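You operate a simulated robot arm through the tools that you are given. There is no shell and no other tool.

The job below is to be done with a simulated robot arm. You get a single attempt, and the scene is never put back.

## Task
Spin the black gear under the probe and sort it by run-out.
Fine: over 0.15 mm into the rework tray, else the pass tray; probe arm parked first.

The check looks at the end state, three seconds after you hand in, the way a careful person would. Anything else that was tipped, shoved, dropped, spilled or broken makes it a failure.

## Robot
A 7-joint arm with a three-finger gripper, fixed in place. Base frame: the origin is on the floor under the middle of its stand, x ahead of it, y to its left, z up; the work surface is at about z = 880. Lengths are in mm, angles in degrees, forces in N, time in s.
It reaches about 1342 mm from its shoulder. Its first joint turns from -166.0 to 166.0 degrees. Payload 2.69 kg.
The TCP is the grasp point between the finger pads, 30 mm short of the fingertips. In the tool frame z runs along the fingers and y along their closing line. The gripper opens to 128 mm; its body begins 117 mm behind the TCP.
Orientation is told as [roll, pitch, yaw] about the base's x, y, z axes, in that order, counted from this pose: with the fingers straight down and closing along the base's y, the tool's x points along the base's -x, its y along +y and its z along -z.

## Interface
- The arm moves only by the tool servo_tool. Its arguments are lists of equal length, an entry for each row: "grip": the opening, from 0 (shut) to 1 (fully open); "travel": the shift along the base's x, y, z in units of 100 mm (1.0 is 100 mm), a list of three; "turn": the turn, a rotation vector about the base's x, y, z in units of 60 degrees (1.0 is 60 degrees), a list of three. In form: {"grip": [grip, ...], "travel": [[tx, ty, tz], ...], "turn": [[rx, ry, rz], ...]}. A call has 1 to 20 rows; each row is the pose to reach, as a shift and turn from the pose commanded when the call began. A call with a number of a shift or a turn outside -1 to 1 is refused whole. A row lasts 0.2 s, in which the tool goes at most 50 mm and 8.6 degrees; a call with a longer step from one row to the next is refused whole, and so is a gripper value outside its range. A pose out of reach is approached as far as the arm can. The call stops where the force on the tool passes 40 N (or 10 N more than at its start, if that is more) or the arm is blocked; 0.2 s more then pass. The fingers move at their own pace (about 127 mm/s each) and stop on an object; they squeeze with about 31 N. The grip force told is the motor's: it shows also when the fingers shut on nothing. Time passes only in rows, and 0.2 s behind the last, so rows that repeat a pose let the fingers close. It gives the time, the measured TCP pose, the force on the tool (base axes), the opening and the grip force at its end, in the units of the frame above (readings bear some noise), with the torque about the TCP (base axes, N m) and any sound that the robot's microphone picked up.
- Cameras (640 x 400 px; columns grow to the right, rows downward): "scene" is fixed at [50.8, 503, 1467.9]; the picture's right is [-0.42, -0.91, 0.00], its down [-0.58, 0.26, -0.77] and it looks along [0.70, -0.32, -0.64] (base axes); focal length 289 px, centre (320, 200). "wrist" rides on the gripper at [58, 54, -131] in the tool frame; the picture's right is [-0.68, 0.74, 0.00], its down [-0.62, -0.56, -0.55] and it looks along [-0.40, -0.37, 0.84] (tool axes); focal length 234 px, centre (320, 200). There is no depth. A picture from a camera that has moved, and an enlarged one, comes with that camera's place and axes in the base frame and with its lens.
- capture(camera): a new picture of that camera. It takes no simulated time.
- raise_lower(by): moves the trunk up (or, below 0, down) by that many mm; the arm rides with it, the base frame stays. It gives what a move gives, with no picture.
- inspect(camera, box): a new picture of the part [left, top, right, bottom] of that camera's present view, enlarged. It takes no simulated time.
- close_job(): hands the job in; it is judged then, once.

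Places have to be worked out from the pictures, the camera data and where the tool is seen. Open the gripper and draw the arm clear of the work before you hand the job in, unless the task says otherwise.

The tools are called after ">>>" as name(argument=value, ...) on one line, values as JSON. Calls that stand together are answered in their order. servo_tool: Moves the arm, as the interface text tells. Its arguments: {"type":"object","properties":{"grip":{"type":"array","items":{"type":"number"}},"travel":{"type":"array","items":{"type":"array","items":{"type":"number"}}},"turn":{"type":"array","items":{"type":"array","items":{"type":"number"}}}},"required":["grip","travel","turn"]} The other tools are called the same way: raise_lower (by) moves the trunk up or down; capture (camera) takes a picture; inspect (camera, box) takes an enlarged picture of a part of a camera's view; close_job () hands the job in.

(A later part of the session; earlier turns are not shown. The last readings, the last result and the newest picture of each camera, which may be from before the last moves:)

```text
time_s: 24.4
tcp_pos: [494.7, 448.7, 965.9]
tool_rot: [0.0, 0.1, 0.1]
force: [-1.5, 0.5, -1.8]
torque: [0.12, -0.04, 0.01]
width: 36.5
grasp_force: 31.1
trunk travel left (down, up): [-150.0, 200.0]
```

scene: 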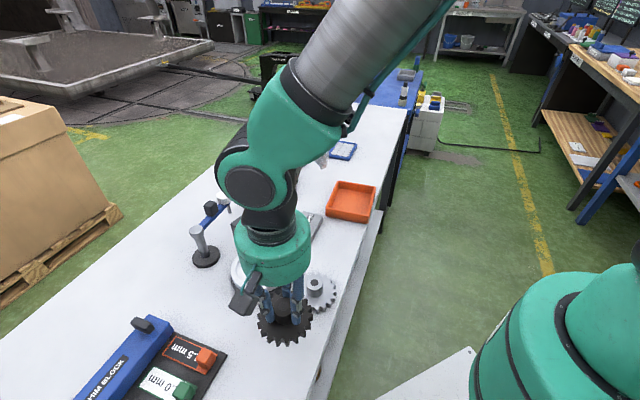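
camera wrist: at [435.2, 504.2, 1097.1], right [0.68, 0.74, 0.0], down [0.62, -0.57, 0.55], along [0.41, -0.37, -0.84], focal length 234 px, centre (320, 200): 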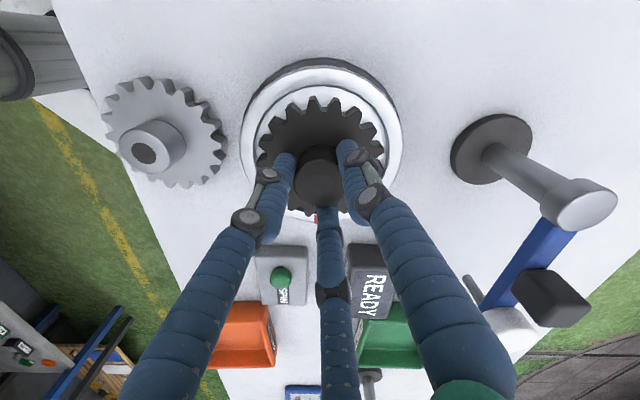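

Load is nearly balanced (-1.8 N), so I open the fingers now, staying in place.

>>> servo_tool(grip=[0.3, 0.35, 0.4, 0.5, 0.5], travel=[[0, 0, 0], [0, 0, 0], [0, 0, 0], [0, 0, 0], [0, 0, 0]], turn=[[0, 0, 0], [0, 0, 0], [0, 0, 0], [0, 0, 0], [0, 0, 0]])

>>> inspect(camera="scene", box=[235, 240, 285, 290])

>>> capture(camera="wrist")

```text
time_s: 25.6
tcp_pos: [495.6, 449.6, 966.3]
tool_rot: [0.0, 0.0, 0.1]
force: [0.7, -0.3, 0.3]
torque: [0.02, -0.04, 0.01]
width: 64.1
grasp_force: 0.1
trunk travel left (down, up): [-150.0, 200.0]
```

```text
8.00 times, centred on (260, 265) of scene
camera zoom: at [50.8, 503.0, 1467.9], right [-0.42, -0.91, 0.0], down [-0.58, 0.26, -0.77], along [0.7, -0.32, -0.64], focal length 2311 px, centre (800, -320)
```

zoom: 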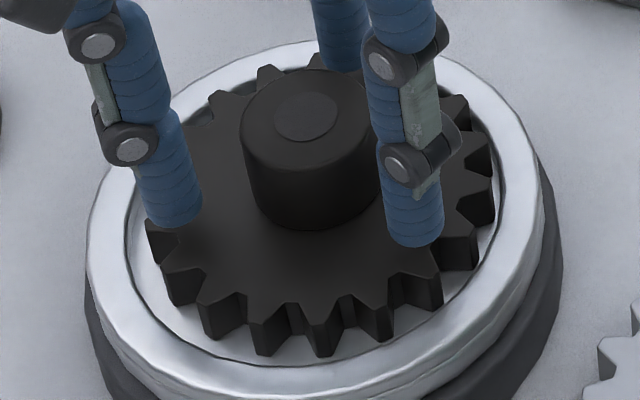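

```text
taken
camera wrist: at [435.2, 504.6, 1098.0], right [0.68, 0.74, 0.0], down [0.62, -0.56, 0.55], along [0.4, -0.37, -0.84], focal length 234 px, centre (320, 200)
```

wrist: 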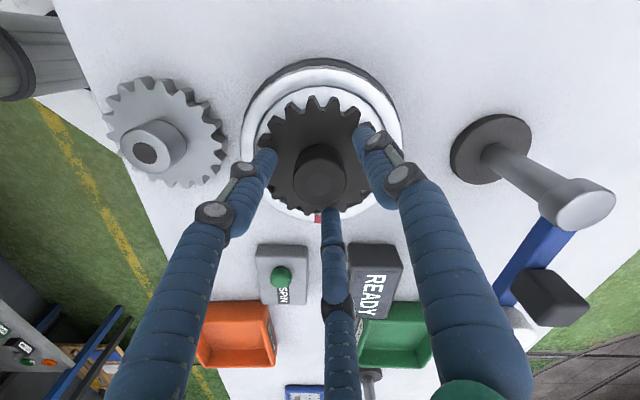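

The gear rests in the recess. I lift straight up to clear and examine how well centred it is.

>>> servo_tool(grip=[0.5, 0.5, 0.5, 0.5, 0.5, 0.5, 0.5], travel=[[0, 0, 0.1], [0, 0, 0.25], [0, 0, 0.45], [0, 0, 0.7], [0, 0, 0.95], [0, 0, 0.95], [0, 0, 0.95]], turn=[[0, 0, 0], [0, 0, 0], [0, 0, 0], [0, 0, 0], [0, 0, 0], [0, 0, 0], [0, 0, 0]])

>>> servo_tool(grip=[0.5, 0.5, 0.5, 0.5, 0.5, 0.5], travel=[[-0.2, 0.2, 0.1], [-0.45, 0.4, 0.15], [-0.7, 0.6, 0.2], [-0.9, 0.8, 0.2], [-0.9, 0.8, 0.2], [-0.9, 0.8, 0.2]], turn=[[0, 0, 0], [0, 0, 0], [0, 0, 0], [0, 0, 0], [0, 0, 0], [0, 0, 0]])

>>> capture(camera="wrist")

>>> capture(camera="scene")

```text
time_s: 27.2
tcp_pos: [498.6, 449.5, 1061.4]
tool_rot: [0.0, 0.0, 0.1]
force: [-0.4, -0.6, 0.3]
torque: [-0.04, 0.04, 0.01]
width: 64.0
grasp_force: 0.1
trunk travel left (down, up): [-150.0, 200.0]
```

```text
time_s: 28.6
tcp_pos: [405.6, 530.0, 1082.0]
tool_rot: [0.1, 0.0, 0.0]
force: [-0.3, -0.5, 0.7]
torque: [0.01, -0.01, 0.01]
width: 64.3
grasp_force: 0.1
trunk travel left (down, up): [-150.0, 200.0]
```

```text
taken
camera wrist: at [345.0, 584.0, 1213.3], right [0.68, 0.74, 0.0], down [0.62, -0.57, 0.55], along [0.4, -0.37, -0.84], focal length 234 px, centre (320, 200)
```

wrist: 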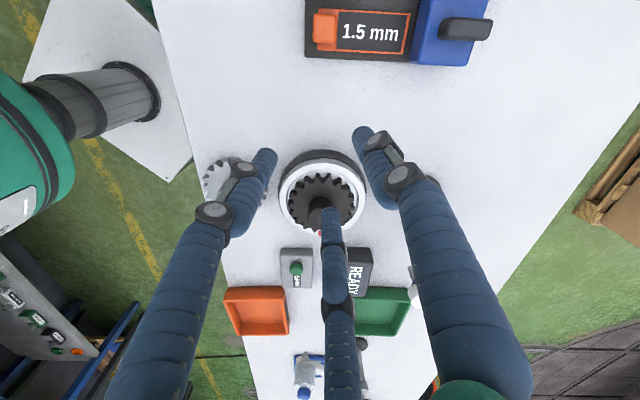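

```text
taken
```

scene: 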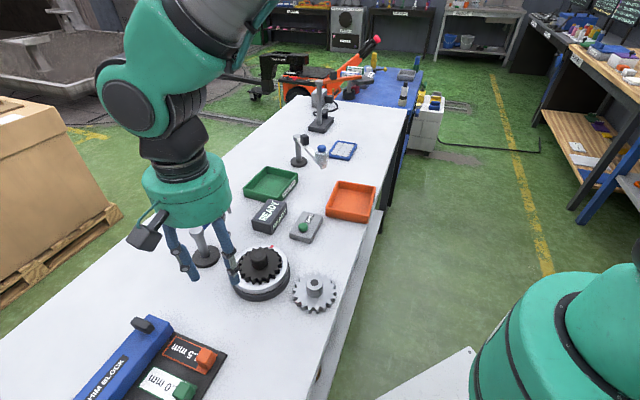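

The far finger covers part of the gear. I move up and over to where I had a clear look before.

>>> servo_tool(grip=[0.5, 0.5, 0.5, 0.5, 0.5, 0.5], travel=[[0.1, -0.15, 0.25], [0.2, -0.3, 0.5], [0.35, -0.5, 0.75], [0.5, -0.7, 1], [0.5, -0.7, 1], [0.5, -0.7, 1]], turn=[[0, 0, 0], [0, 0, 0], [0, 0, 0], [0, 0, 0], [0, 0, 0], [0, 0, 0]])

>>> capture(camera="wrist")

>>> inspect(camera="scene", box=[170, 180, 330, 300])

```text
time_s: 30.0
tcp_pos: [458.7, 461.4, 1183.3]
tool_rot: [0.0, 0.0, 0.1]
force: [-0.4, -0.5, -0.3]
torque: [-0.02, 0.02, 0.01]
width: 64.2
grasp_force: 0.2
trunk travel left (down, up): [-150.0, 200.0]
```

```text
taken
camera wrist: at [398.0, 514.8, 1314.3], right [0.68, 0.74, 0.0], down [0.62, -0.56, 0.55], along [0.4, -0.37, -0.84], focal length 234 px, centre (320, 200)
```

wrist: 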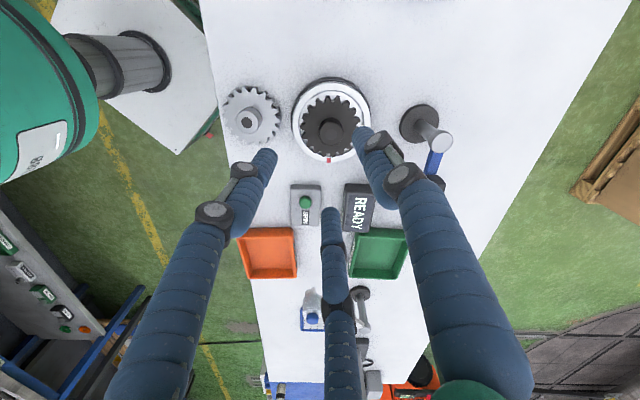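

```text
3.33 times, centred on (250, 240) of scene
camera zoom: at [50.8, 503.0, 1467.9], right [-0.42, -0.91, 0.0], down [-0.58, 0.26, -0.77], along [0.7, -0.32, -0.64], focal length 963 px, centre (553, 67)
```

zoom: 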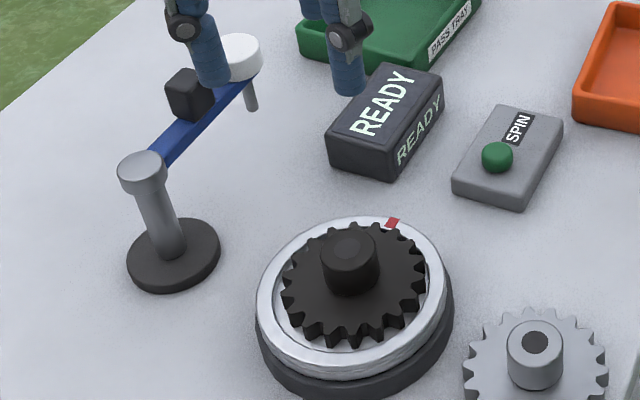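

>>> inspect(camera="wrist", box=[282, 72, 382, 172])

>>> inspect(camera="scene", box=[235, 240, 285, 290])

```text
4.00 times, centred on (332, 122) of wrist
camera zoom: at [398.0, 514.8, 1314.3], right [0.68, 0.74, 0.0], down [0.62, -0.56, 0.55], along [0.4, -0.37, -0.84], focal length 937 px, centre (272, 512)
```

zoom: 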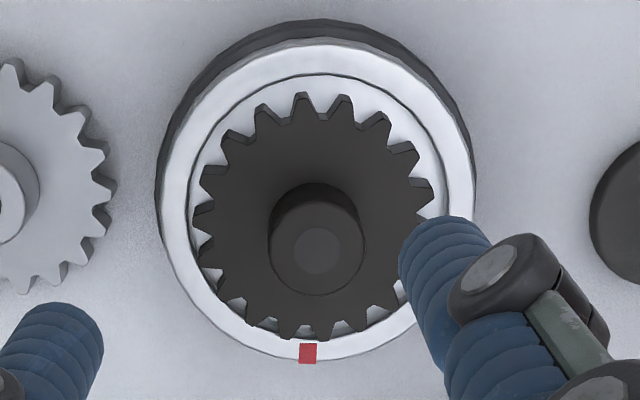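

```text
8.00 times, centred on (260, 265) of scene
camera zoom: at [50.8, 503.0, 1467.9], right [-0.42, -0.91, 0.0], down [-0.58, 0.26, -0.77], along [0.7, -0.32, -0.64], focal length 2311 px, centre (800, -320)
```

zoom: 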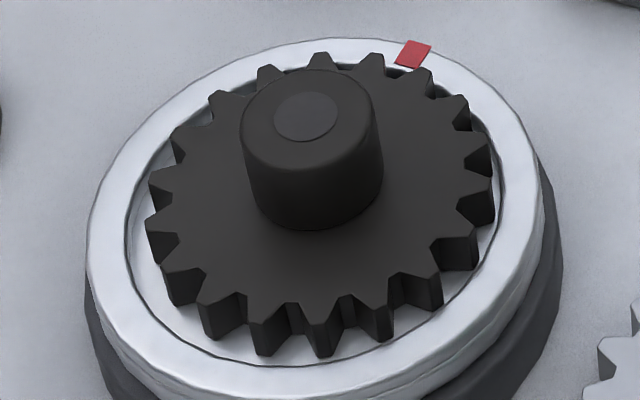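

The gear is seated in the recess but about 3 mm off centre toward -y. I go back to the release pose, re-grip the hub, and shift it by about (+1, +3.2) mm so it sits concentric.

>>> servo_tool(grip=[0.5, 0.5, 0.5, 0.5, 0.5, 0.5], travel=[[0.1, -0.03, -0.25], [0.2, -0.05, -0.5], [0.3, -0.08, -0.75], [0.4, -0.1, -1], [0.4, -0.1, -1], [0.4, -0.1, -1]], turn=[[0, 0, 0], [0, 0, 0], [0, 0, 0], [0, 0, 0], [0, 0, 0], [0, 0, 0]])

>>> servo_tool(grip=[0.5, 0.5, 0.5, 0.5, 0.5, 0.5, 0.5, 0.5], travel=[[0, 0, -0.25], [0, 0, -0.5], [0, 0, -0.7], [0, 0, -0.85], [0, 0, -0.95], [0, 0, -1], [0, 0, -1], [0, 0, -1]], turn=[[0, 0, 0], [0, 0, 0], [0, 0, 0], [0, 0, 0], [0, 0, 0], [0, 0, 0], [0, 0, 0], [0, 0, 0]])

>>> inspect(camera="wrist", box=[240, 100, 400, 230])

```text
time_s: 31.4
tcp_pos: [497.4, 449.6, 1085.5]
tool_rot: [0.0, -0.1, 0.1]
force: [-0.8, -0.4, 0.2]
torque: [0.01, 0.0, 0.02]
width: 64.0
grasp_force: 0.1
trunk travel left (down, up): [-150.0, 200.0]
```

```text
time_s: 33.2
tcp_pos: [496.8, 450.4, 982.9]
tool_rot: [0.0, 0.0, 0.0]
force: [-0.2, -0.2, 0.6]
torque: [0.02, -0.01, 0.05]
width: 64.1
grasp_force: 0.1
trunk travel left (down, up): [-150.0, 200.0]
```

```text
3.08 times, centred on (320, 165) of wrist
camera zoom: at [435.3, 505.1, 1113.5], right [0.68, 0.74, 0.0], down [0.62, -0.56, 0.55], along [0.4, -0.37, -0.84], focal length 720 px, centre (320, 308)
```

zoom: 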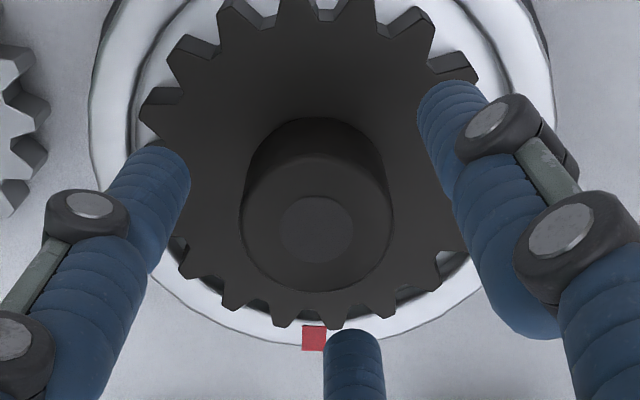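

The hub is well between the fingers. I go down the last 15 mm and close on it.

>>> servo_tool(grip=[0.5, 0.5, 0.5, 0.4, 0.3, 0.22, 0.15, 0.15, 0.15], travel=[[0, 0, -0.08], [0, 0, -0.15], [0, 0, -0.15], [0, 0, -0.15], [0, 0, -0.15], [0, 0, -0.15], [0, 0, -0.15], [0, 0, -0.15], [0, 0, -0.15]], turn=[[0, 0, 0], [0, 0, 0], [0, 0, 0], [0, 0, 0], [0, 0, 0], [0, 0, 0], [0, 0, 0], [0, 0, 0], [0, 0, 0]])

>>> servo_tool(grip=[0.15, 0.15, 0.15, 0.15, 0.15, 0.15], travel=[[0, 0, 0.01], [0, 0, 0.025], [0.005, 0.015, 0.025], [0.01, 0.032, 0.025], [0.01, 0.032, 0.025], [0.01, 0.032, 0.025]], turn=[[0, 0, 0], [0, 0, 0], [0, 0, 0], [0, 0, 0], [0, 0, 0], [0, 0, 0]])

>>> inspect(camera="scene", box=[235, 240, 285, 290])

>>> inspect(camera="wrist", box=[240, 50, 400, 150])

```text
time_s: 35.2
tcp_pos: [495.5, 450.3, 967.3]
tool_rot: [-0.1, 0.0, 0.1]
force: [-2.1, 1.1, -0.6]
torque: [0.02, 0.07, -0.04]
width: 36.6
grasp_force: 31.0
trunk travel left (down, up): [-150.0, 200.0]
```

```text
time_s: 36.6
tcp_pos: [497.6, 453.6, 970.5]
tool_rot: [0.0, -0.1, 0.0]
force: [0.0, 0.6, -5.3]
torque: [-0.01, -0.01, 0.02]
width: 36.5
grasp_force: 31.3
trunk travel left (down, up): [-150.0, 200.0]
```

```text
8.00 times, centred on (260, 265) of scene
camera zoom: at [50.8, 503.0, 1467.9], right [-0.42, -0.91, 0.0], down [-0.58, 0.26, -0.77], along [0.7, -0.32, -0.64], focal length 2311 px, centre (800, -320)
```

zoom: 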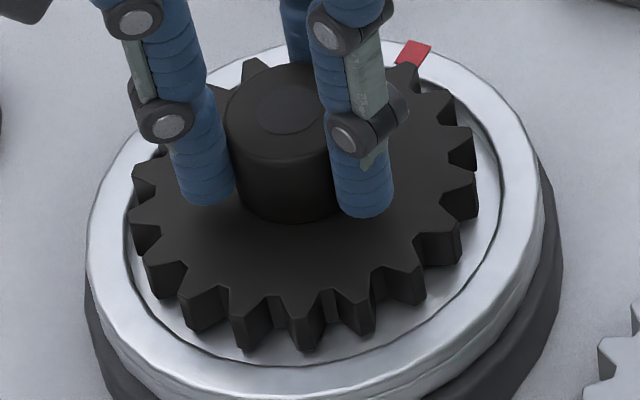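

```text
4.00 times, centred on (320, 100) of wrist
camera zoom: at [437.0, 508.0, 1100.8], right [0.68, 0.74, 0.0], down [0.62, -0.56, 0.55], along [0.4, -0.37, -0.84], focal length 937 px, centre (320, 600)
```

zoom: 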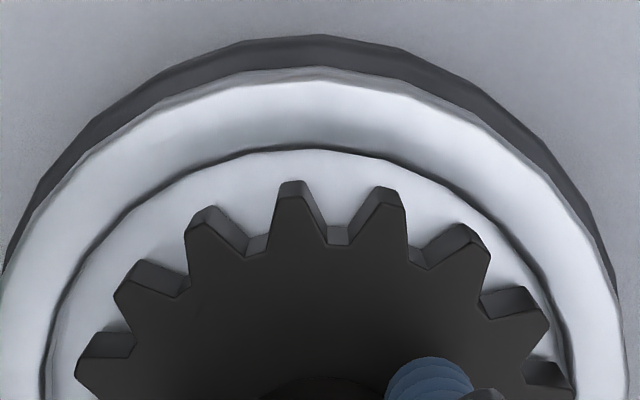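

Now it is slightly past centre; both views suggest backing by about (-0.6, -1.4) mm. I make that correction, lower 2.3 mm back onto the floor, and read the force.

>>> servo_tool(grip=[0.15, 0.15, 0.15, 0.15, 0.15, 0.15], travel=[[-0.006, -0.014, 0], [-0.006, -0.014, 0], [-0.006, -0.014, -0.01], [-0.006, -0.014, -0.023], [-0.006, -0.014, -0.023], [-0.006, -0.014, -0.023]], turn=[[0, 0, 0], [0, 0, 0], [0, 0, 0], [0, 0, 0], [0, 0, 0], [0, 0, 0]])

```text
time_s: 38.0
tcp_pos: [497.0, 452.0, 967.1]
tool_rot: [0.0, 0.1, 0.1]
force: [-0.5, -0.1, 1.7]
torque: [0.04, 0.02, 0.01]
width: 36.1
grasp_force: 31.3
trunk travel left (down, up): [-150.0, 200.0]
```

The gear touches the floor with only about 2 N beyond balance. I release and lift off for a check.

>>> servo_tool(grip=[0.25, 0.3, 0.4, 0.5, 0.5, 0.5, 0.5, 0.5, 0.5, 0.5], travel=[[0, 0, 0], [0, 0, 0], [0, 0, 0], [0, 0, 0], [0, 0, 0.1], [0, 0, 0.3], [0, 0, 0.55], [0, 0, 0.8], [0, 0, 0.95], [0, 0, 0.95]], turn=[[0, 0, 0], [0, 0, 0], [0, 0, 0], [0, 0, 0], [0, 0, 0], [0, 0, 0], [0, 0, 0], [0, 0, 0], [0, 0, 0], [0, 0, 0]])

>>> servo_tool(grip=[0.5, 0.5, 0.5, 0.5, 0.5, 0.5], travel=[[-0.1, 0.03, 0.25], [-0.2, 0.05, 0.5], [-0.3, 0.08, 0.75], [-0.4, 0.1, 1], [-0.4, 0.1, 1], [-0.4, 0.1, 1]], turn=[[0, 0, 0], [0, 0, 0], [0, 0, 0], [0, 0, 0], [0, 0, 0], [0, 0, 0]])

>>> inspect(camera="wrist", box=[282, 72, 382, 172])

>>> inspect(camera="scene", box=[235, 240, 285, 290])

>>> capture(camera="wrist")

```text
time_s: 40.2
tcp_pos: [496.6, 452.4, 1062.3]
tool_rot: [0.0, 0.0, 0.1]
force: [-0.2, -0.2, 0.3]
torque: [0.03, -0.01, 0.02]
width: 63.9
grasp_force: 0.1
trunk travel left (down, up): [-150.0, 200.0]
```

```text
time_s: 41.6
tcp_pos: [457.2, 461.9, 1161.7]
tool_rot: [0.0, 0.0, 0.0]
force: [0.7, 0.3, 0.1]
torque: [-0.01, 0.01, -0.01]
width: 64.1
grasp_force: 0.0
trunk travel left (down, up): [-150.0, 200.0]
```

```text
4.00 times, centred on (332, 122) of wrist
camera zoom: at [396.1, 515.4, 1292.8], right [0.68, 0.74, 0.0], down [0.62, -0.56, 0.55], along [0.4, -0.37, -0.84], focal length 937 px, centre (272, 512)
```

zoom: 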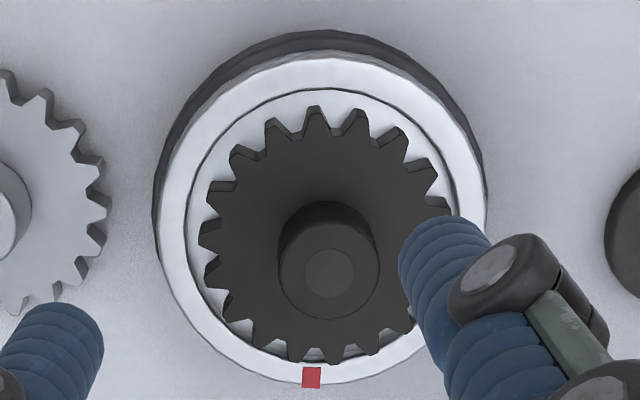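

```text
8.00 times, centred on (260, 265) of scene
camera zoom: at [50.8, 503.0, 1467.9], right [-0.42, -0.91, 0.0], down [-0.58, 0.26, -0.77], along [0.7, -0.32, -0.64], focal length 2311 px, centre (800, -320)
```

zoom: 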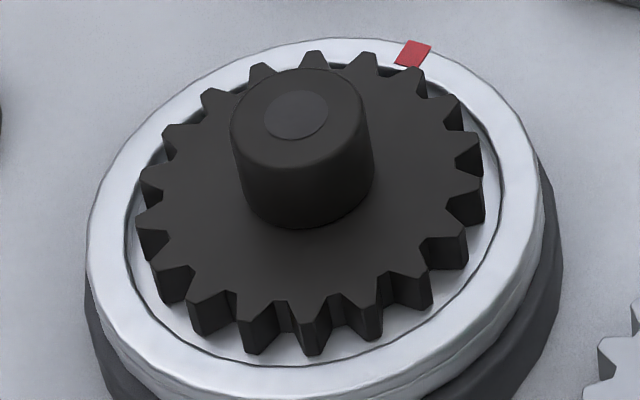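

```text
taken
camera wrist: at [396.1, 515.4, 1292.8], right [0.68, 0.74, 0.0], down [0.62, -0.56, 0.55], along [0.4, -0.37, -0.84], focal length 234 px, centre (320, 200)
```

wrist: 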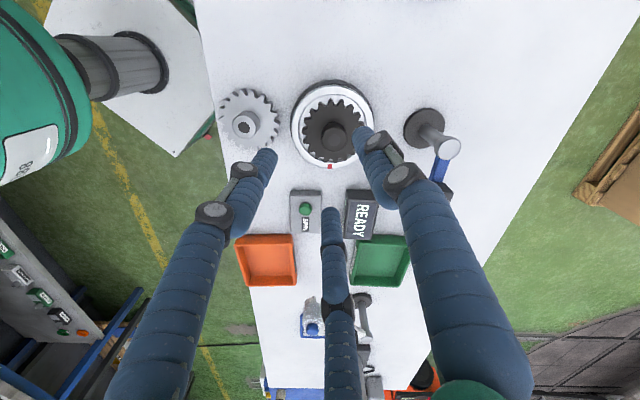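

The gear now sits concentric with the turntable within about 1 mm. Next is the probe arm: I move the wrist camera above it for a detailed look at the arm, the black block and the head.

>>> servo_tool(grip=[0.5, 0.5, 0.5, 0.5, 0.5], travel=[[0.25, 0.08, 0], [0.5, 0.15, 0], [0.75, 0.22, 0], [1, 0.3, 0], [1, 0.3, 0]], turn=[[0, 0, 0], [0, 0, 0], [0, 0, 0], [0, 0, 0], [0, 0, 0]])

>>> servo_tool(grip=[0.5, 0.5, 0.5, 0.5, 0.5], travel=[[0.25, 0.05, 0], [0.5, 0.08, 0], [0.75, 0.1, 0], [0.9, 0.1, 0], [0.9, 0.1, 0]], turn=[[0, 0, 0], [0, 0, 0], [0, 0, 0], [0, 0, 0], [0, 0, 0]])

>>> capture(camera="wrist")

>>> capture(camera="scene")

```text
time_s: 42.8
tcp_pos: [555.3, 492.7, 1160.7]
tool_rot: [0.0, 0.0, 0.0]
force: [0.6, -0.4, -1.1]
torque: [0.01, 0.06, 0.02]
width: 63.8
grasp_force: 0.0
trunk travel left (down, up): [-150.0, 200.0]
```

```text
time_s: 44.0
tcp_pos: [644.2, 503.4, 1161.7]
tool_rot: [0.0, -0.1, 0.1]
force: [-0.1, -0.5, -1.1]
torque: [-0.02, 0.05, 0.0]
width: 63.8
grasp_force: 0.2
trunk travel left (down, up): [-150.0, 200.0]
```

```text
taken
camera wrist: at [583.6, 557.4, 1292.8], right [0.68, 0.74, 0.0], down [0.62, -0.56, 0.55], along [0.4, -0.37, -0.84], focal length 234 px, centre (320, 200)
```

wrist: 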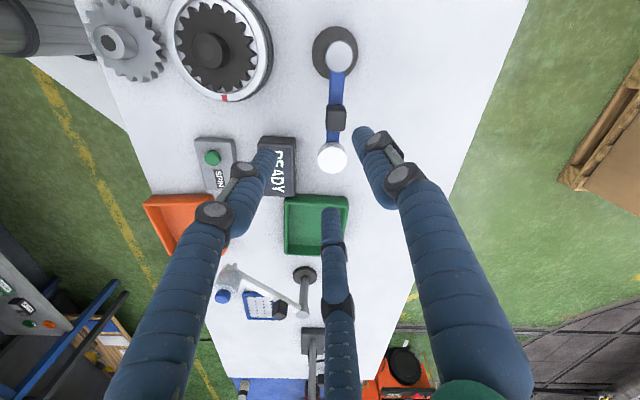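

```text
taken
```

scene: 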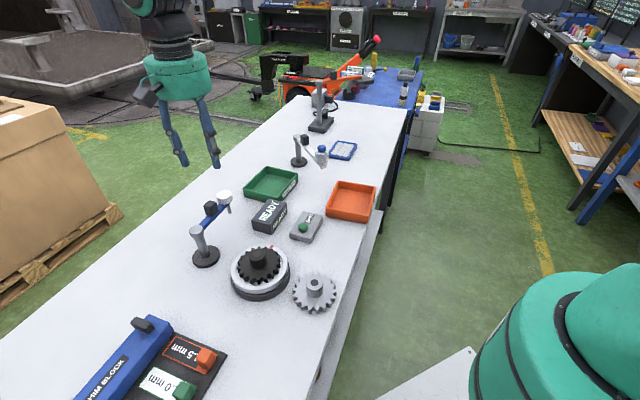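

>>> inspect(camera="wrist", box=[270, 15, 410, 180])

>>> inspect(camera="scene", box=[180, 180, 250, 275])

```text
2.42 times, centred on (340, 98) of wrist
camera zoom: at [583.6, 557.4, 1292.8], right [0.68, 0.74, 0.0], down [0.62, -0.56, 0.55], along [0.4, -0.37, -0.84], focal length 568 px, centre (272, 448)
```

zoom: 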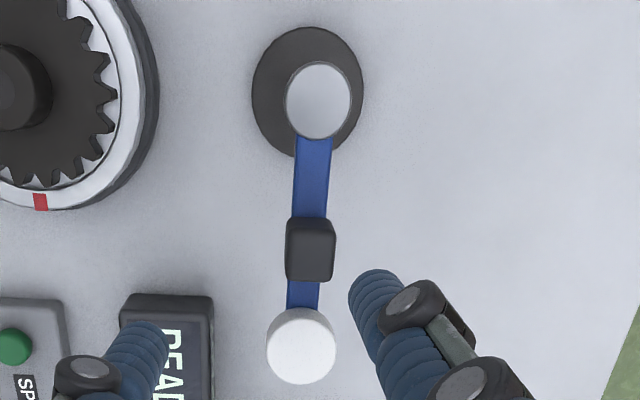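

```text
4.21 times, centred on (215, 228) of scene
camera zoom: at [50.8, 503.0, 1467.9], right [-0.42, -0.91, 0.0], down [-0.58, 0.26, -0.77], along [0.7, -0.32, -0.64], focal length 1216 px, centre (762, 84)
```

zoom: 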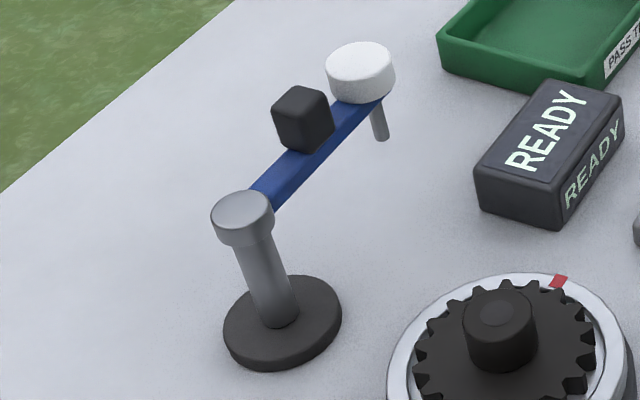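

The probe arm: post at about (606, 566), arm length about 109 mm pointing at -45°, head about 37 mm in diameter with top near z 1000 and the pin tip near z 942. The turntable is at about -134° from the post, so the arm must swing about 88° clockwise. I close the fingers and go to the far side of the head, still high.

>>> servo_tool(grip=[0.4, 0.3, 0.2, 0.1, 0, 0], travel=[[0.2, 0.06, 0], [0.4, 0.12, 0], [0.6, 0.18, 0], [0.78, 0.23, 0], [0.78, 0.23, 0], [0.78, 0.23, 0]], turn=[[0, 0, 0], [0, 0, 0], [0, 0, 0], [0, 0, 0], [0, 0, 0], [0, 0, 0]])

>>> servo_tool(grip=[0, 0, 0, 0, 0], travel=[[0, 0, -0.25], [0, 0, -0.5], [0, 0, -0.75], [0, 0, -0.9], [0, 0, -0.9]], turn=[[0, 0, 0], [0, 0, 0], [0, 0, 0], [0, 0, 0], [0, 0, 0]])

>>> capture(camera="wrist")

>>> capture(camera="scene")

```text
time_s: 45.4
tcp_pos: [725.6, 523.7, 1161.9]
tool_rot: [0.0, 0.0, 0.1]
force: [0.0, -0.3, 0.5]
torque: [0.02, 0.01, -0.01]
width: 2.1
grasp_force: 31.1
trunk travel left (down, up): [-150.0, 200.0]
```

```text
time_s: 46.6
tcp_pos: [725.6, 527.3, 1071.1]
tool_rot: [0.0, 0.1, 0.2]
force: [0.6, 0.2, 0.8]
torque: [-0.04, 0.01, 0.01]
width: 2.0
grasp_force: 31.2
trunk travel left (down, up): [-150.0, 200.0]
```

```text
taken
camera wrist: at [664.8, 580.9, 1202.3], right [0.68, 0.74, 0.0], down [0.62, -0.56, 0.55], along [0.4, -0.37, -0.84], focal length 234 px, centre (320, 200)
```

wrist: 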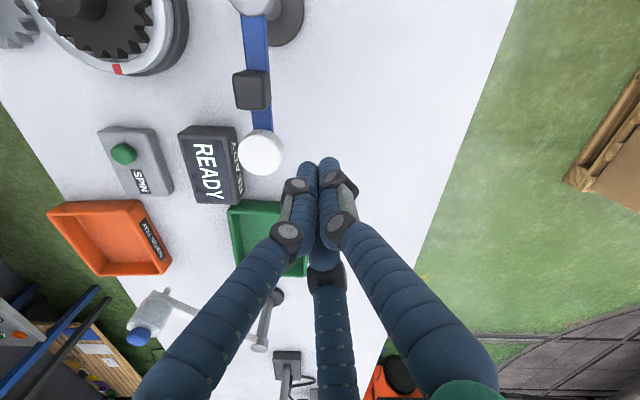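

```text
taken
```

scene: 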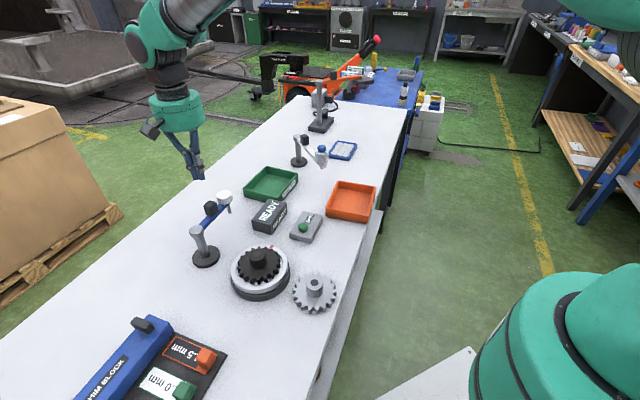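

The closed fingers are about 55 mm from the head centre on its far side, as planned. I lower until the tips are level with the head (TCP z about 998).

>>> servo_tool(grip=[0, 0, 0, 0, 0], travel=[[0, 0, -0.2], [0, 0, -0.4], [0, 0, -0.6], [0, 0, -0.73], [0, 0, -0.73]], turn=[[0, 0, 0], [0, 0, 0], [0, 0, 0], [0, 0, 0], [0, 0, 0]])

>>> inspect(camera="scene", box=[160, 140, 300, 260])

>>> capture(camera="wrist")

>>> inspect(camera="wrist", box=[40, 180, 200, 300])

```text
time_s: 47.8
tcp_pos: [725.4, 523.3, 999.0]
tool_rot: [0.0, -0.1, 0.1]
force: [0.5, -0.6, -0.7]
torque: [-0.03, 0.0, -0.01]
width: 1.9
grasp_force: 30.9
trunk travel left (down, up): [-150.0, 200.0]
```

```text
3.33 times, centred on (230, 200) of scene
camera zoom: at [50.8, 503.0, 1467.9], right [-0.42, -0.91, 0.0], down [-0.58, 0.26, -0.77], along [0.7, -0.32, -0.64], focal length 963 px, centre (620, 200)
```

zoom: 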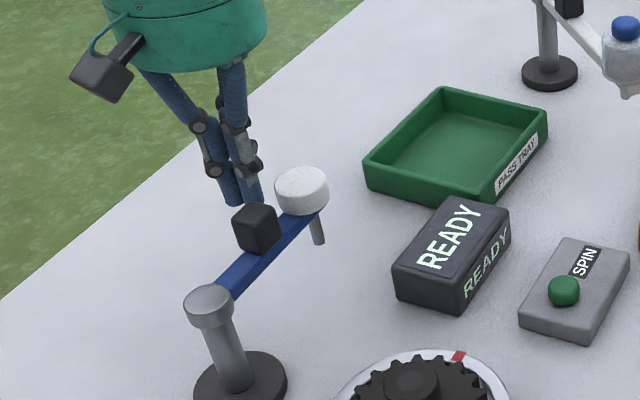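

```text
taken
camera wrist: at [665.0, 578.0, 1129.6], right [0.68, 0.74, 0.0], down [0.62, -0.56, 0.55], along [0.4, -0.37, -0.84], focal length 234 px, centre (320, 200)
```

wrist: 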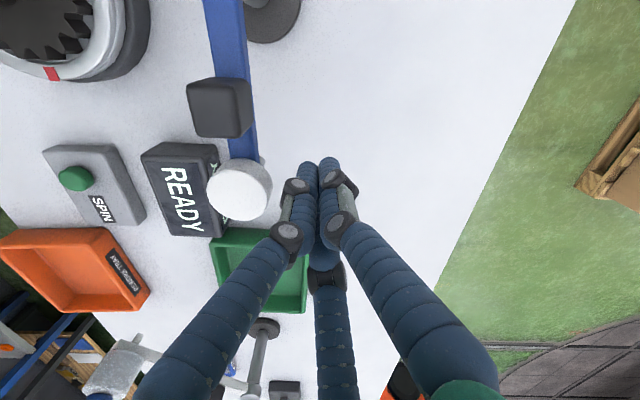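

```text
3.33 times, centred on (120, 240) of wrist
camera zoom: at [665.0, 578.0, 1129.6], right [0.68, 0.74, 0.0], down [0.62, -0.56, 0.55], along [0.4, -0.37, -0.84], focal length 781 px, centre (987, 67)
```

zoom: 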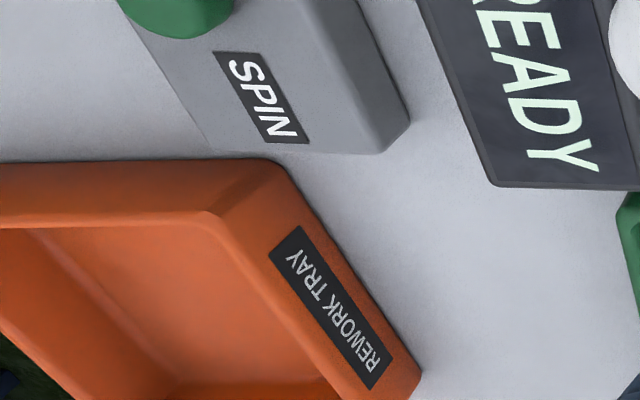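

Labels confirmed: orange is the REWORK tray, green the PASS tray. I now ease the closed fingers against the far side of the probe head and push it a short way along its arc around the post, checking force and response.

>>> servo_tool(grip=[0, 0, 0, 0, 0, 0, 0, 0, 0], travel=[[-0.053, -0.025, 0], [-0.093, -0.045, 0], [-0.13, -0.06, 0], [-0.147, -0.097, 0], [-0.166, -0.134, 0], [-0.186, -0.17, 0], [-0.207, -0.205, 0], [-0.23, -0.24, 0], [-0.253, -0.274, 0]], turn=[[0, 0, 0], [0, 0, 0], [0, 0, 0], [0, 0, 0], [0, 0, 0], [0, 0, 0], [0, 0, 0], [0, 0, 0], [0, 0, 0]])

>>> inspect(camera="scene", box=[160, 140, 300, 260])

>>> capture(camera="wrist")

```text
time_s: 49.8
tcp_pos: [700.2, 496.7, 999.3]
tool_rot: [0.0, 0.1, 0.0]
force: [0.4, 0.4, 0.0]
torque: [0.0, -0.01, 0.0]
width: 2.1
grasp_force: 30.5
trunk travel left (down, up): [-150.0, 200.0]
```

```text
3.33 times, centred on (230, 200) of scene
camera zoom: at [50.8, 503.0, 1467.9], right [-0.42, -0.91, 0.0], down [-0.58, 0.26, -0.77], along [0.7, -0.32, -0.64], focal length 963 px, centre (620, 200)
```

zoom: 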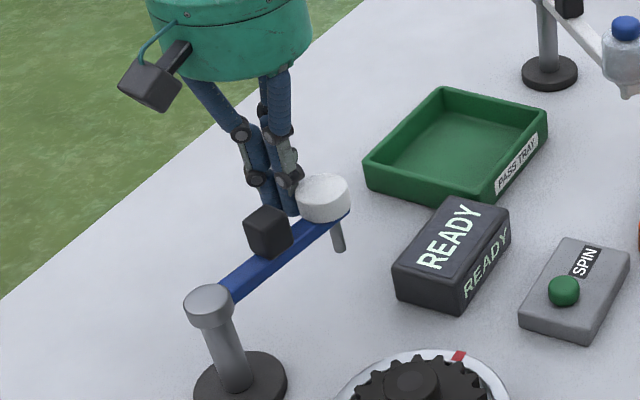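

```text
taken
camera wrist: at [639.4, 550.8, 1130.3], right [0.68, 0.74, 0.0], down [0.62, -0.56, 0.55], along [0.4, -0.37, -0.84], focal length 234 px, centre (320, 200)
```

wrist: 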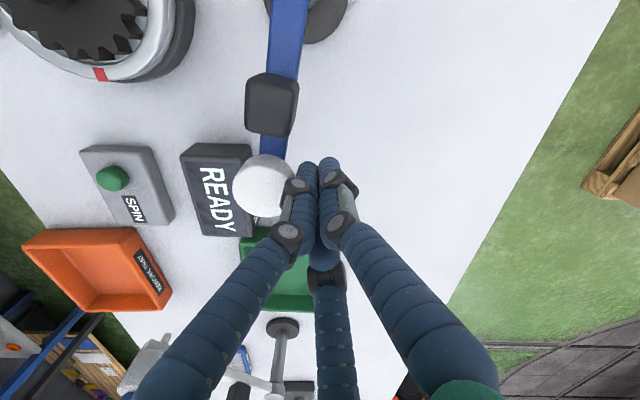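

The probe arm swings freely with almost no force. I continue along the arc slowly to about -76° for the pusher.

>>> servo_tool(grip=[0, 0, 0, 0, 0, 0, 0, 0, 0, 0, 0, 0, 0, 0, 0, 0, 0, 0, 0, 0], travel=[[-0.025, -0.033, 0], [-0.051, -0.064, 0], [-0.078, -0.096, 0], [-0.106, -0.126, 0], [-0.135, -0.155, 0], [-0.165, -0.183, 0], [-0.197, -0.21, 0], [-0.229, -0.236, 0], [-0.261, -0.261, 0], [-0.295, -0.284, 0], [-0.33, -0.307, 0], [-0.365, -0.328, 0], [-0.401, -0.348, 0], [-0.438, -0.367, 0], [-0.475, -0.384, 0], [-0.513, -0.4, 0], [-0.551, -0.415, 0], [-0.59, -0.428, 0], [-0.63, -0.44, 0], [-0.67, -0.451, 0]], turn=[[0, 0, 0], [0, 0, 0], [0, 0, 0], [0, 0, 0], [0, 0, 0], [0, 0, 0], [0, 0, 0], [0, 0, 0], [0, 0, 0], [0, 0, 0], [0, 0, 0], [0, 0, 0], [0, 0, 0], [0, 0, 0], [0, 0, 0], [0, 0, 0], [0, 0, 0], [0, 0, 0], [0, 0, 0], [0, 0, 0]])

>>> inspect(camera="scene", box=[160, 160, 320, 300])

>>> capture(camera="wrist")

```text
time_s: 54.0
tcp_pos: [633.1, 451.9, 998.7]
tool_rot: [0.0, 0.0, 0.1]
force: [-0.2, -0.1, 0.0]
torque: [0.02, -0.01, -0.02]
width: 2.2
grasp_force: 31.0
trunk travel left (down, up): [-150.0, 200.0]
```

```text
2.86 times, centred on (240, 230) of scene
camera zoom: at [50.8, 503.0, 1467.9], right [-0.42, -0.91, 0.0], down [-0.58, 0.26, -0.77], along [0.7, -0.32, -0.64], focal length 825 px, centre (549, 114)
```

zoom: 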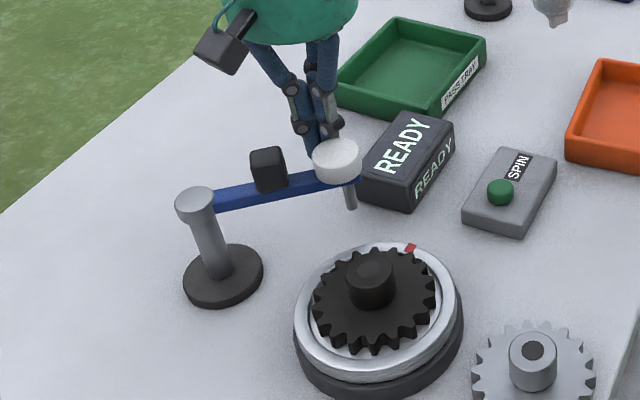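

```text
taken
camera wrist: at [571.8, 506.6, 1129.8], right [0.68, 0.74, 0.0], down [0.62, -0.56, 0.55], along [0.4, -0.37, -0.84], focal length 234 px, centre (320, 200)
```

wrist: 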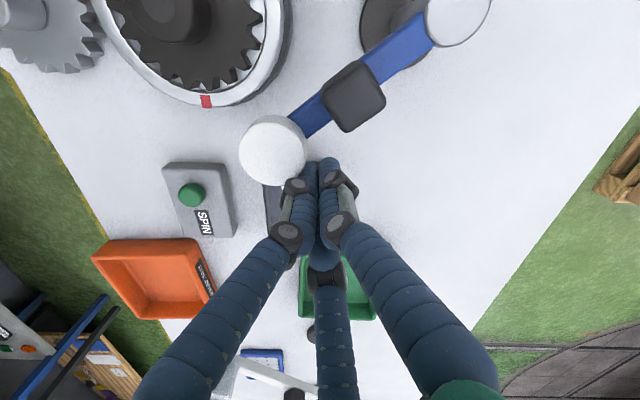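

The arm is now at about -97° (head near (591, 452)). I push on to about -127°, then check before the final degrees.

>>> servo_tool(grip=[0, 0, 0, 0, 0, 0, 0, 0, 0, 0, 0, 0, 0, 0, 0], travel=[[-0.04, -0.009, 0], [-0.08, -0.017, 0], [-0.121, -0.024, 0], [-0.162, -0.029, 0], [-0.203, -0.032, 0], [-0.244, -0.034, 0], [-0.285, -0.035, 0], [-0.326, -0.034, 0], [-0.367, -0.032, 0], [-0.408, -0.029, 0], [-0.449, -0.024, 0], [-0.49, -0.017, 0], [-0.53, -0.009, 0], [-0.57, 0, 0], [-0.61, 0.011, 0]], turn=[[0, 0, 0], [0, 0, 0], [0, 0, 0], [0, 0, 0], [0, 0, 0], [0, 0, 0], [0, 0, 0], [0, 0, 0], [0, 0, 0], [0, 0, 0], [0, 0, 0], [0, 0, 0], [0, 0, 0], [0, 0, 0], [0, 0, 0]])

>>> inspect(camera="scene", box=[160, 160, 320, 300])

>>> capture(camera="wrist")

```text
time_s: 57.2
tcp_pos: [570.9, 453.3, 999.2]
tool_rot: [0.0, 0.1, 0.1]
force: [0.0, -0.8, -0.4]
torque: [-0.01, 0.02, 0.04]
width: 2.0
grasp_force: 31.6
trunk travel left (down, up): [-150.0, 200.0]
```

```text
2.86 times, centred on (240, 230) of scene
camera zoom: at [50.8, 503.0, 1467.9], right [-0.42, -0.91, 0.0], down [-0.58, 0.26, -0.77], along [0.7, -0.32, -0.64], focal length 825 px, centre (549, 114)
```

zoom: 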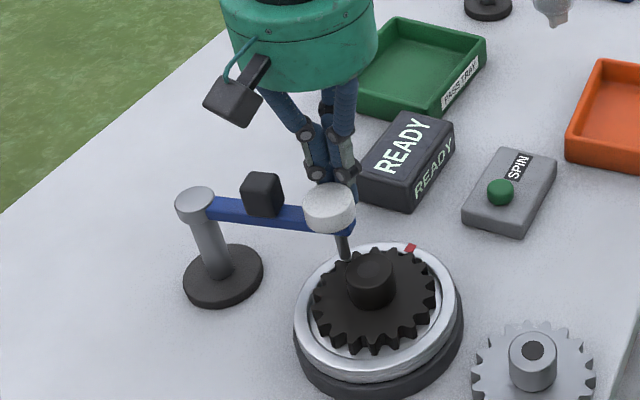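

```text
taken
camera wrist: at [510.2, 507.7, 1130.0], right [0.68, 0.74, 0.0], down [0.62, -0.56, 0.55], along [0.4, -0.37, -0.84], focal length 234 px, centre (320, 200)
```

wrist: 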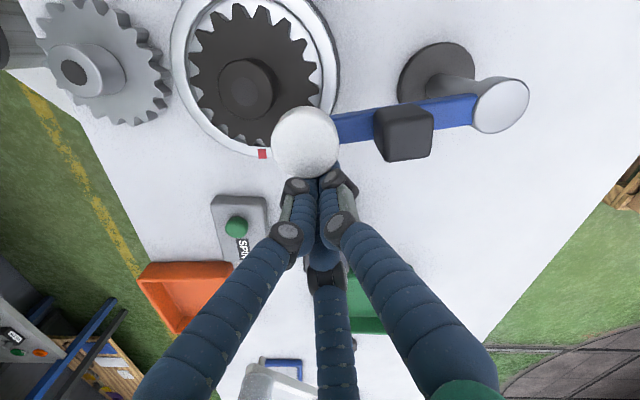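

The arm is at about -125°, with the pin just coming over the gear's teeth. I push the final ~7° so the probe points at the turntable axis.

>>> servo_tool(grip=[0, 0, 0, 0, 0, 0], travel=[[-0.02, 0.006, 0], [-0.04, 0.012, 0], [-0.06, 0.018, 0], [-0.079, 0.025, 0], [-0.117, 0.04, 0], [-0.146, 0.052, 0]], turn=[[0, 0, 0], [0, 0, 0], [0, 0, 0], [0, 0, 0], [0, 0, 0], [0, 0, 0]])

>>> inspect(camera="scene", box=[170, 180, 310, 300])

>>> capture(camera="wrist")

```text
time_s: 58.6
tcp_pos: [557.3, 460.2, 998.9]
tool_rot: [0.0, 0.0, 0.0]
force: [-0.3, 0.6, -0.7]
torque: [0.02, -0.01, 0.02]
width: 2.0
grasp_force: 31.4
trunk travel left (down, up): [-150.0, 200.0]
```

```text
3.33 times, centred on (240, 240) of scene
camera zoom: at [50.8, 503.0, 1467.9], right [-0.42, -0.91, 0.0], down [-0.58, 0.26, -0.77], along [0.7, -0.32, -0.64], focal length 963 px, centre (587, 67)
```

zoom: 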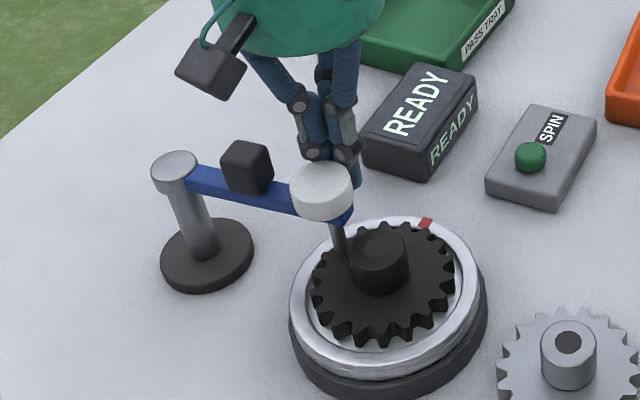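

```text
taken
camera wrist: at [496.3, 513.4, 1129.9], right [0.68, 0.74, 0.0], down [0.62, -0.56, 0.55], along [0.4, -0.37, -0.84], focal length 234 px, centre (320, 200)
```

wrist: 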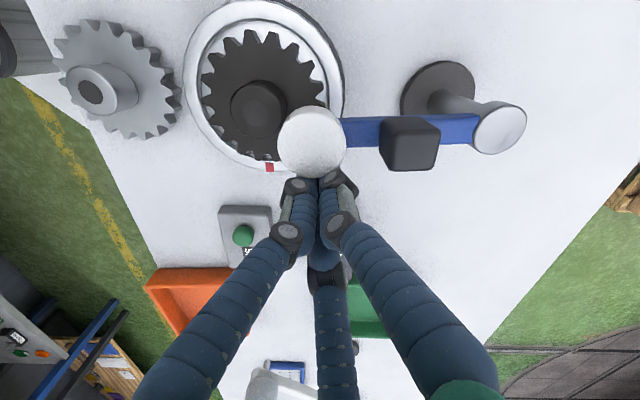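

The arm is at about -132°; the line post–turntable axis is at about -134°. I push 3° more, then back off away from the head.

>>> servo_tool(grip=[0, 0, 0, 0, 0, 0], travel=[[-0.019, 0.008, 0], [-0.038, 0.017, 0], [-0.056, 0.026, 0], [-0.056, 0.026, 0], [0.0, 0.0, 0], [0.1, -0.06, 0]], turn=[[0, 0, 0], [0, 0, 0], [0, 0, 0], [0, 0, 0], [0, 0, 0], [0, 0, 0]])

>>> inspect(camera="scene", box=[170, 180, 310, 300])

>>> capture(camera="wrist")

```text
time_s: 60.0
tcp_pos: [566.3, 452.2, 998.9]
tool_rot: [0.1, 0.0, 0.0]
force: [0.0, 0.1, -0.5]
torque: [0.04, -0.02, 0.01]
width: 2.0
grasp_force: 31.6
trunk travel left (down, up): [-150.0, 200.0]
```

```text
3.33 times, centred on (240, 240) of scene
camera zoom: at [50.8, 503.0, 1467.9], right [-0.42, -0.91, 0.0], down [-0.58, 0.26, -0.77], along [0.7, -0.32, -0.64], focal length 963 px, centre (587, 67)
```

zoom: 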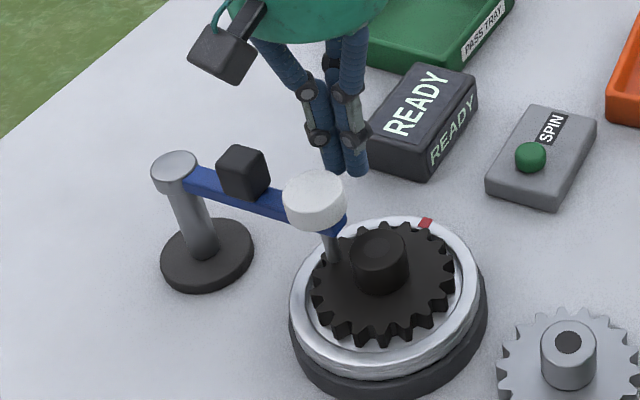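

```text
taken
camera wrist: at [506.5, 506.0, 1130.0], right [0.68, 0.74, 0.0], down [0.62, -0.57, 0.55], along [0.4, -0.37, -0.84], focal length 234 px, centre (320, 200)
```

wrist: 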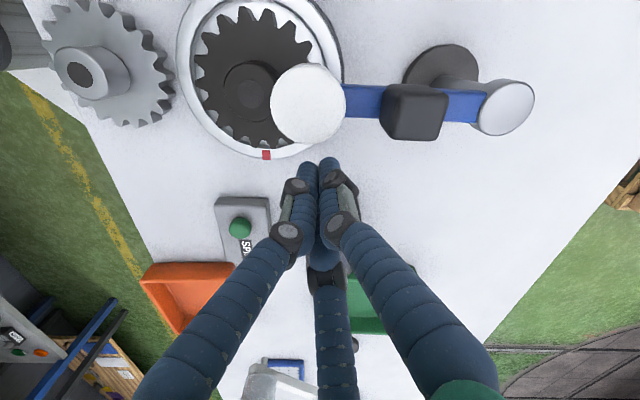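

The probe now points at the turntable axis (about -135°) with its pin over the gear. I raise clear and move over to the SPIN button near (574, 313).

>>> servo_tool(grip=[0, 0, 0, 0, 0, 0, 0, 0], travel=[[0.03, -0.05, 0.2], [0.03, -0.1, 0.45], [0.03, -0.2, 0.7], [0.03, -0.45, 0.8], [0.04, -0.7, 0.8], [0.04, -0.95, 0.8], [0.04, -0.95, 0.8], [0.04, -0.95, 0.8]], turn=[[0, 0, 0], [0, 0, 0], [0, 0, 0], [0, 0, 0], [0, 0, 0], [0, 0, 0], [0, 0, 0], [0, 0, 0]])

>>> capture(camera="wrist")

>>> capture(camera="scene")

```text
time_s: 61.8
tcp_pos: [571.0, 359.4, 1081.1]
tool_rot: [-0.1, 0.0, 0.1]
force: [-0.5, -0.1, -0.2]
torque: [-0.05, -0.01, 0.02]
width: 1.8
grasp_force: 31.2
trunk travel left (down, up): [-150.0, 200.0]
```

```text
taken
camera wrist: at [510.5, 413.3, 1211.9], right [0.68, 0.74, 0.0], down [0.62, -0.56, 0.55], along [0.4, -0.37, -0.84], focal length 234 px, centre (320, 200)
```

wrist: 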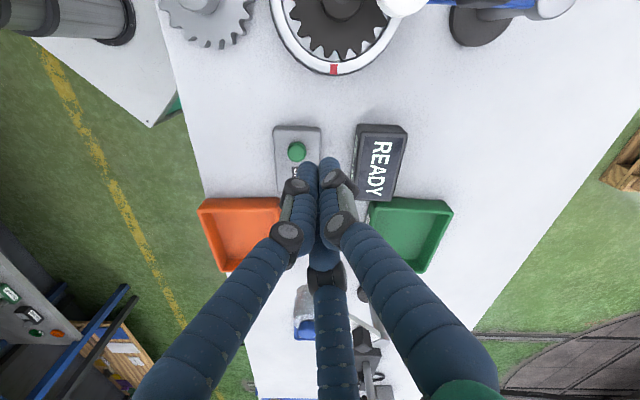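

```text
taken
```

scene: 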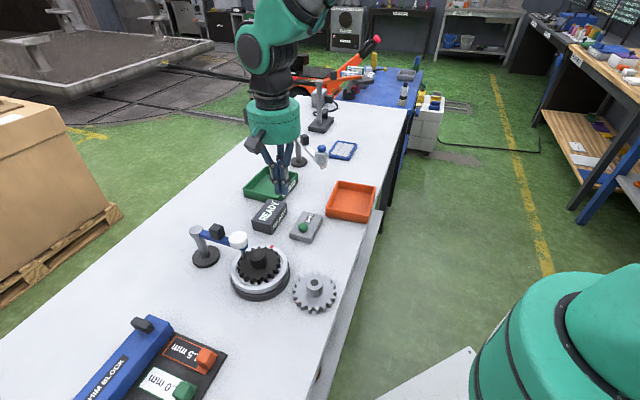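

The button is visually at about (575, 312). I move above it and lower partway for a closer look.

>>> servo_tool(grip=[0, 0, 0, 0, 0, 0], travel=[[0.02, -0.2, -0.1], [0.05, -0.35, -0.25], [0.05, -0.48, -0.45], [0.05, -0.48, -0.7], [0.05, -0.48, -0.8], [0.05, -0.48, -0.8]], turn=[[0, 0, 0], [0, 0, 0], [0, 0, 0], [0, 0, 0], [0, 0, 0], [0, 0, 0]])

>>> capture(camera="wrist")

>>> inspect(camera="scene", box=[240, 160, 360, 260])

```text
time_s: 63.2
tcp_pos: [575.9, 309.7, 1000.9]
tool_rot: [0.1, 0.1, 0.1]
force: [-0.5, 0.0, 0.1]
torque: [0.0, 0.06, -0.03]
width: 2.2
grasp_force: 31.4
trunk travel left (down, up): [-150.0, 200.0]
```

```text
taken
camera wrist: at [514.9, 364.6, 1132.4], right [0.68, 0.74, 0.0], down [0.62, -0.56, 0.55], along [0.4, -0.37, -0.84], focal length 234 px, centre (320, 200)
```

wrist: 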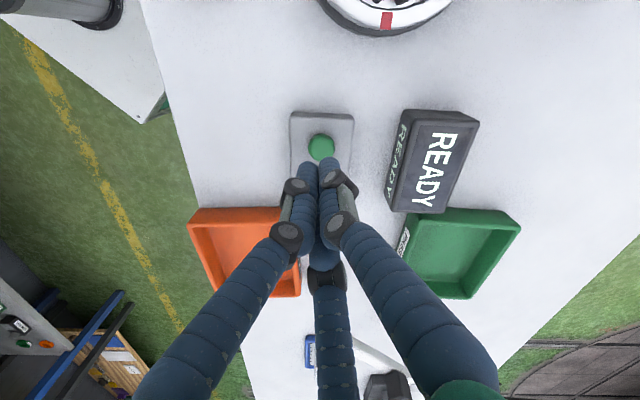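

```text
4.00 times, centred on (300, 210) of scene
camera zoom: at [50.8, 503.0, 1467.9], right [-0.42, -0.91, 0.0], down [-0.58, 0.26, -0.77], along [0.7, -0.32, -0.64], focal length 1156 px, centre (400, 160)
```

zoom: 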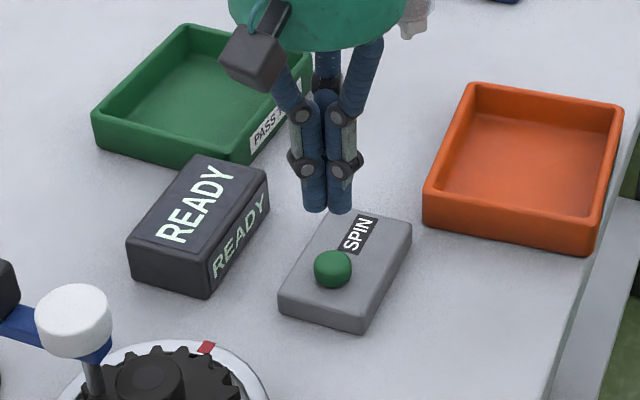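

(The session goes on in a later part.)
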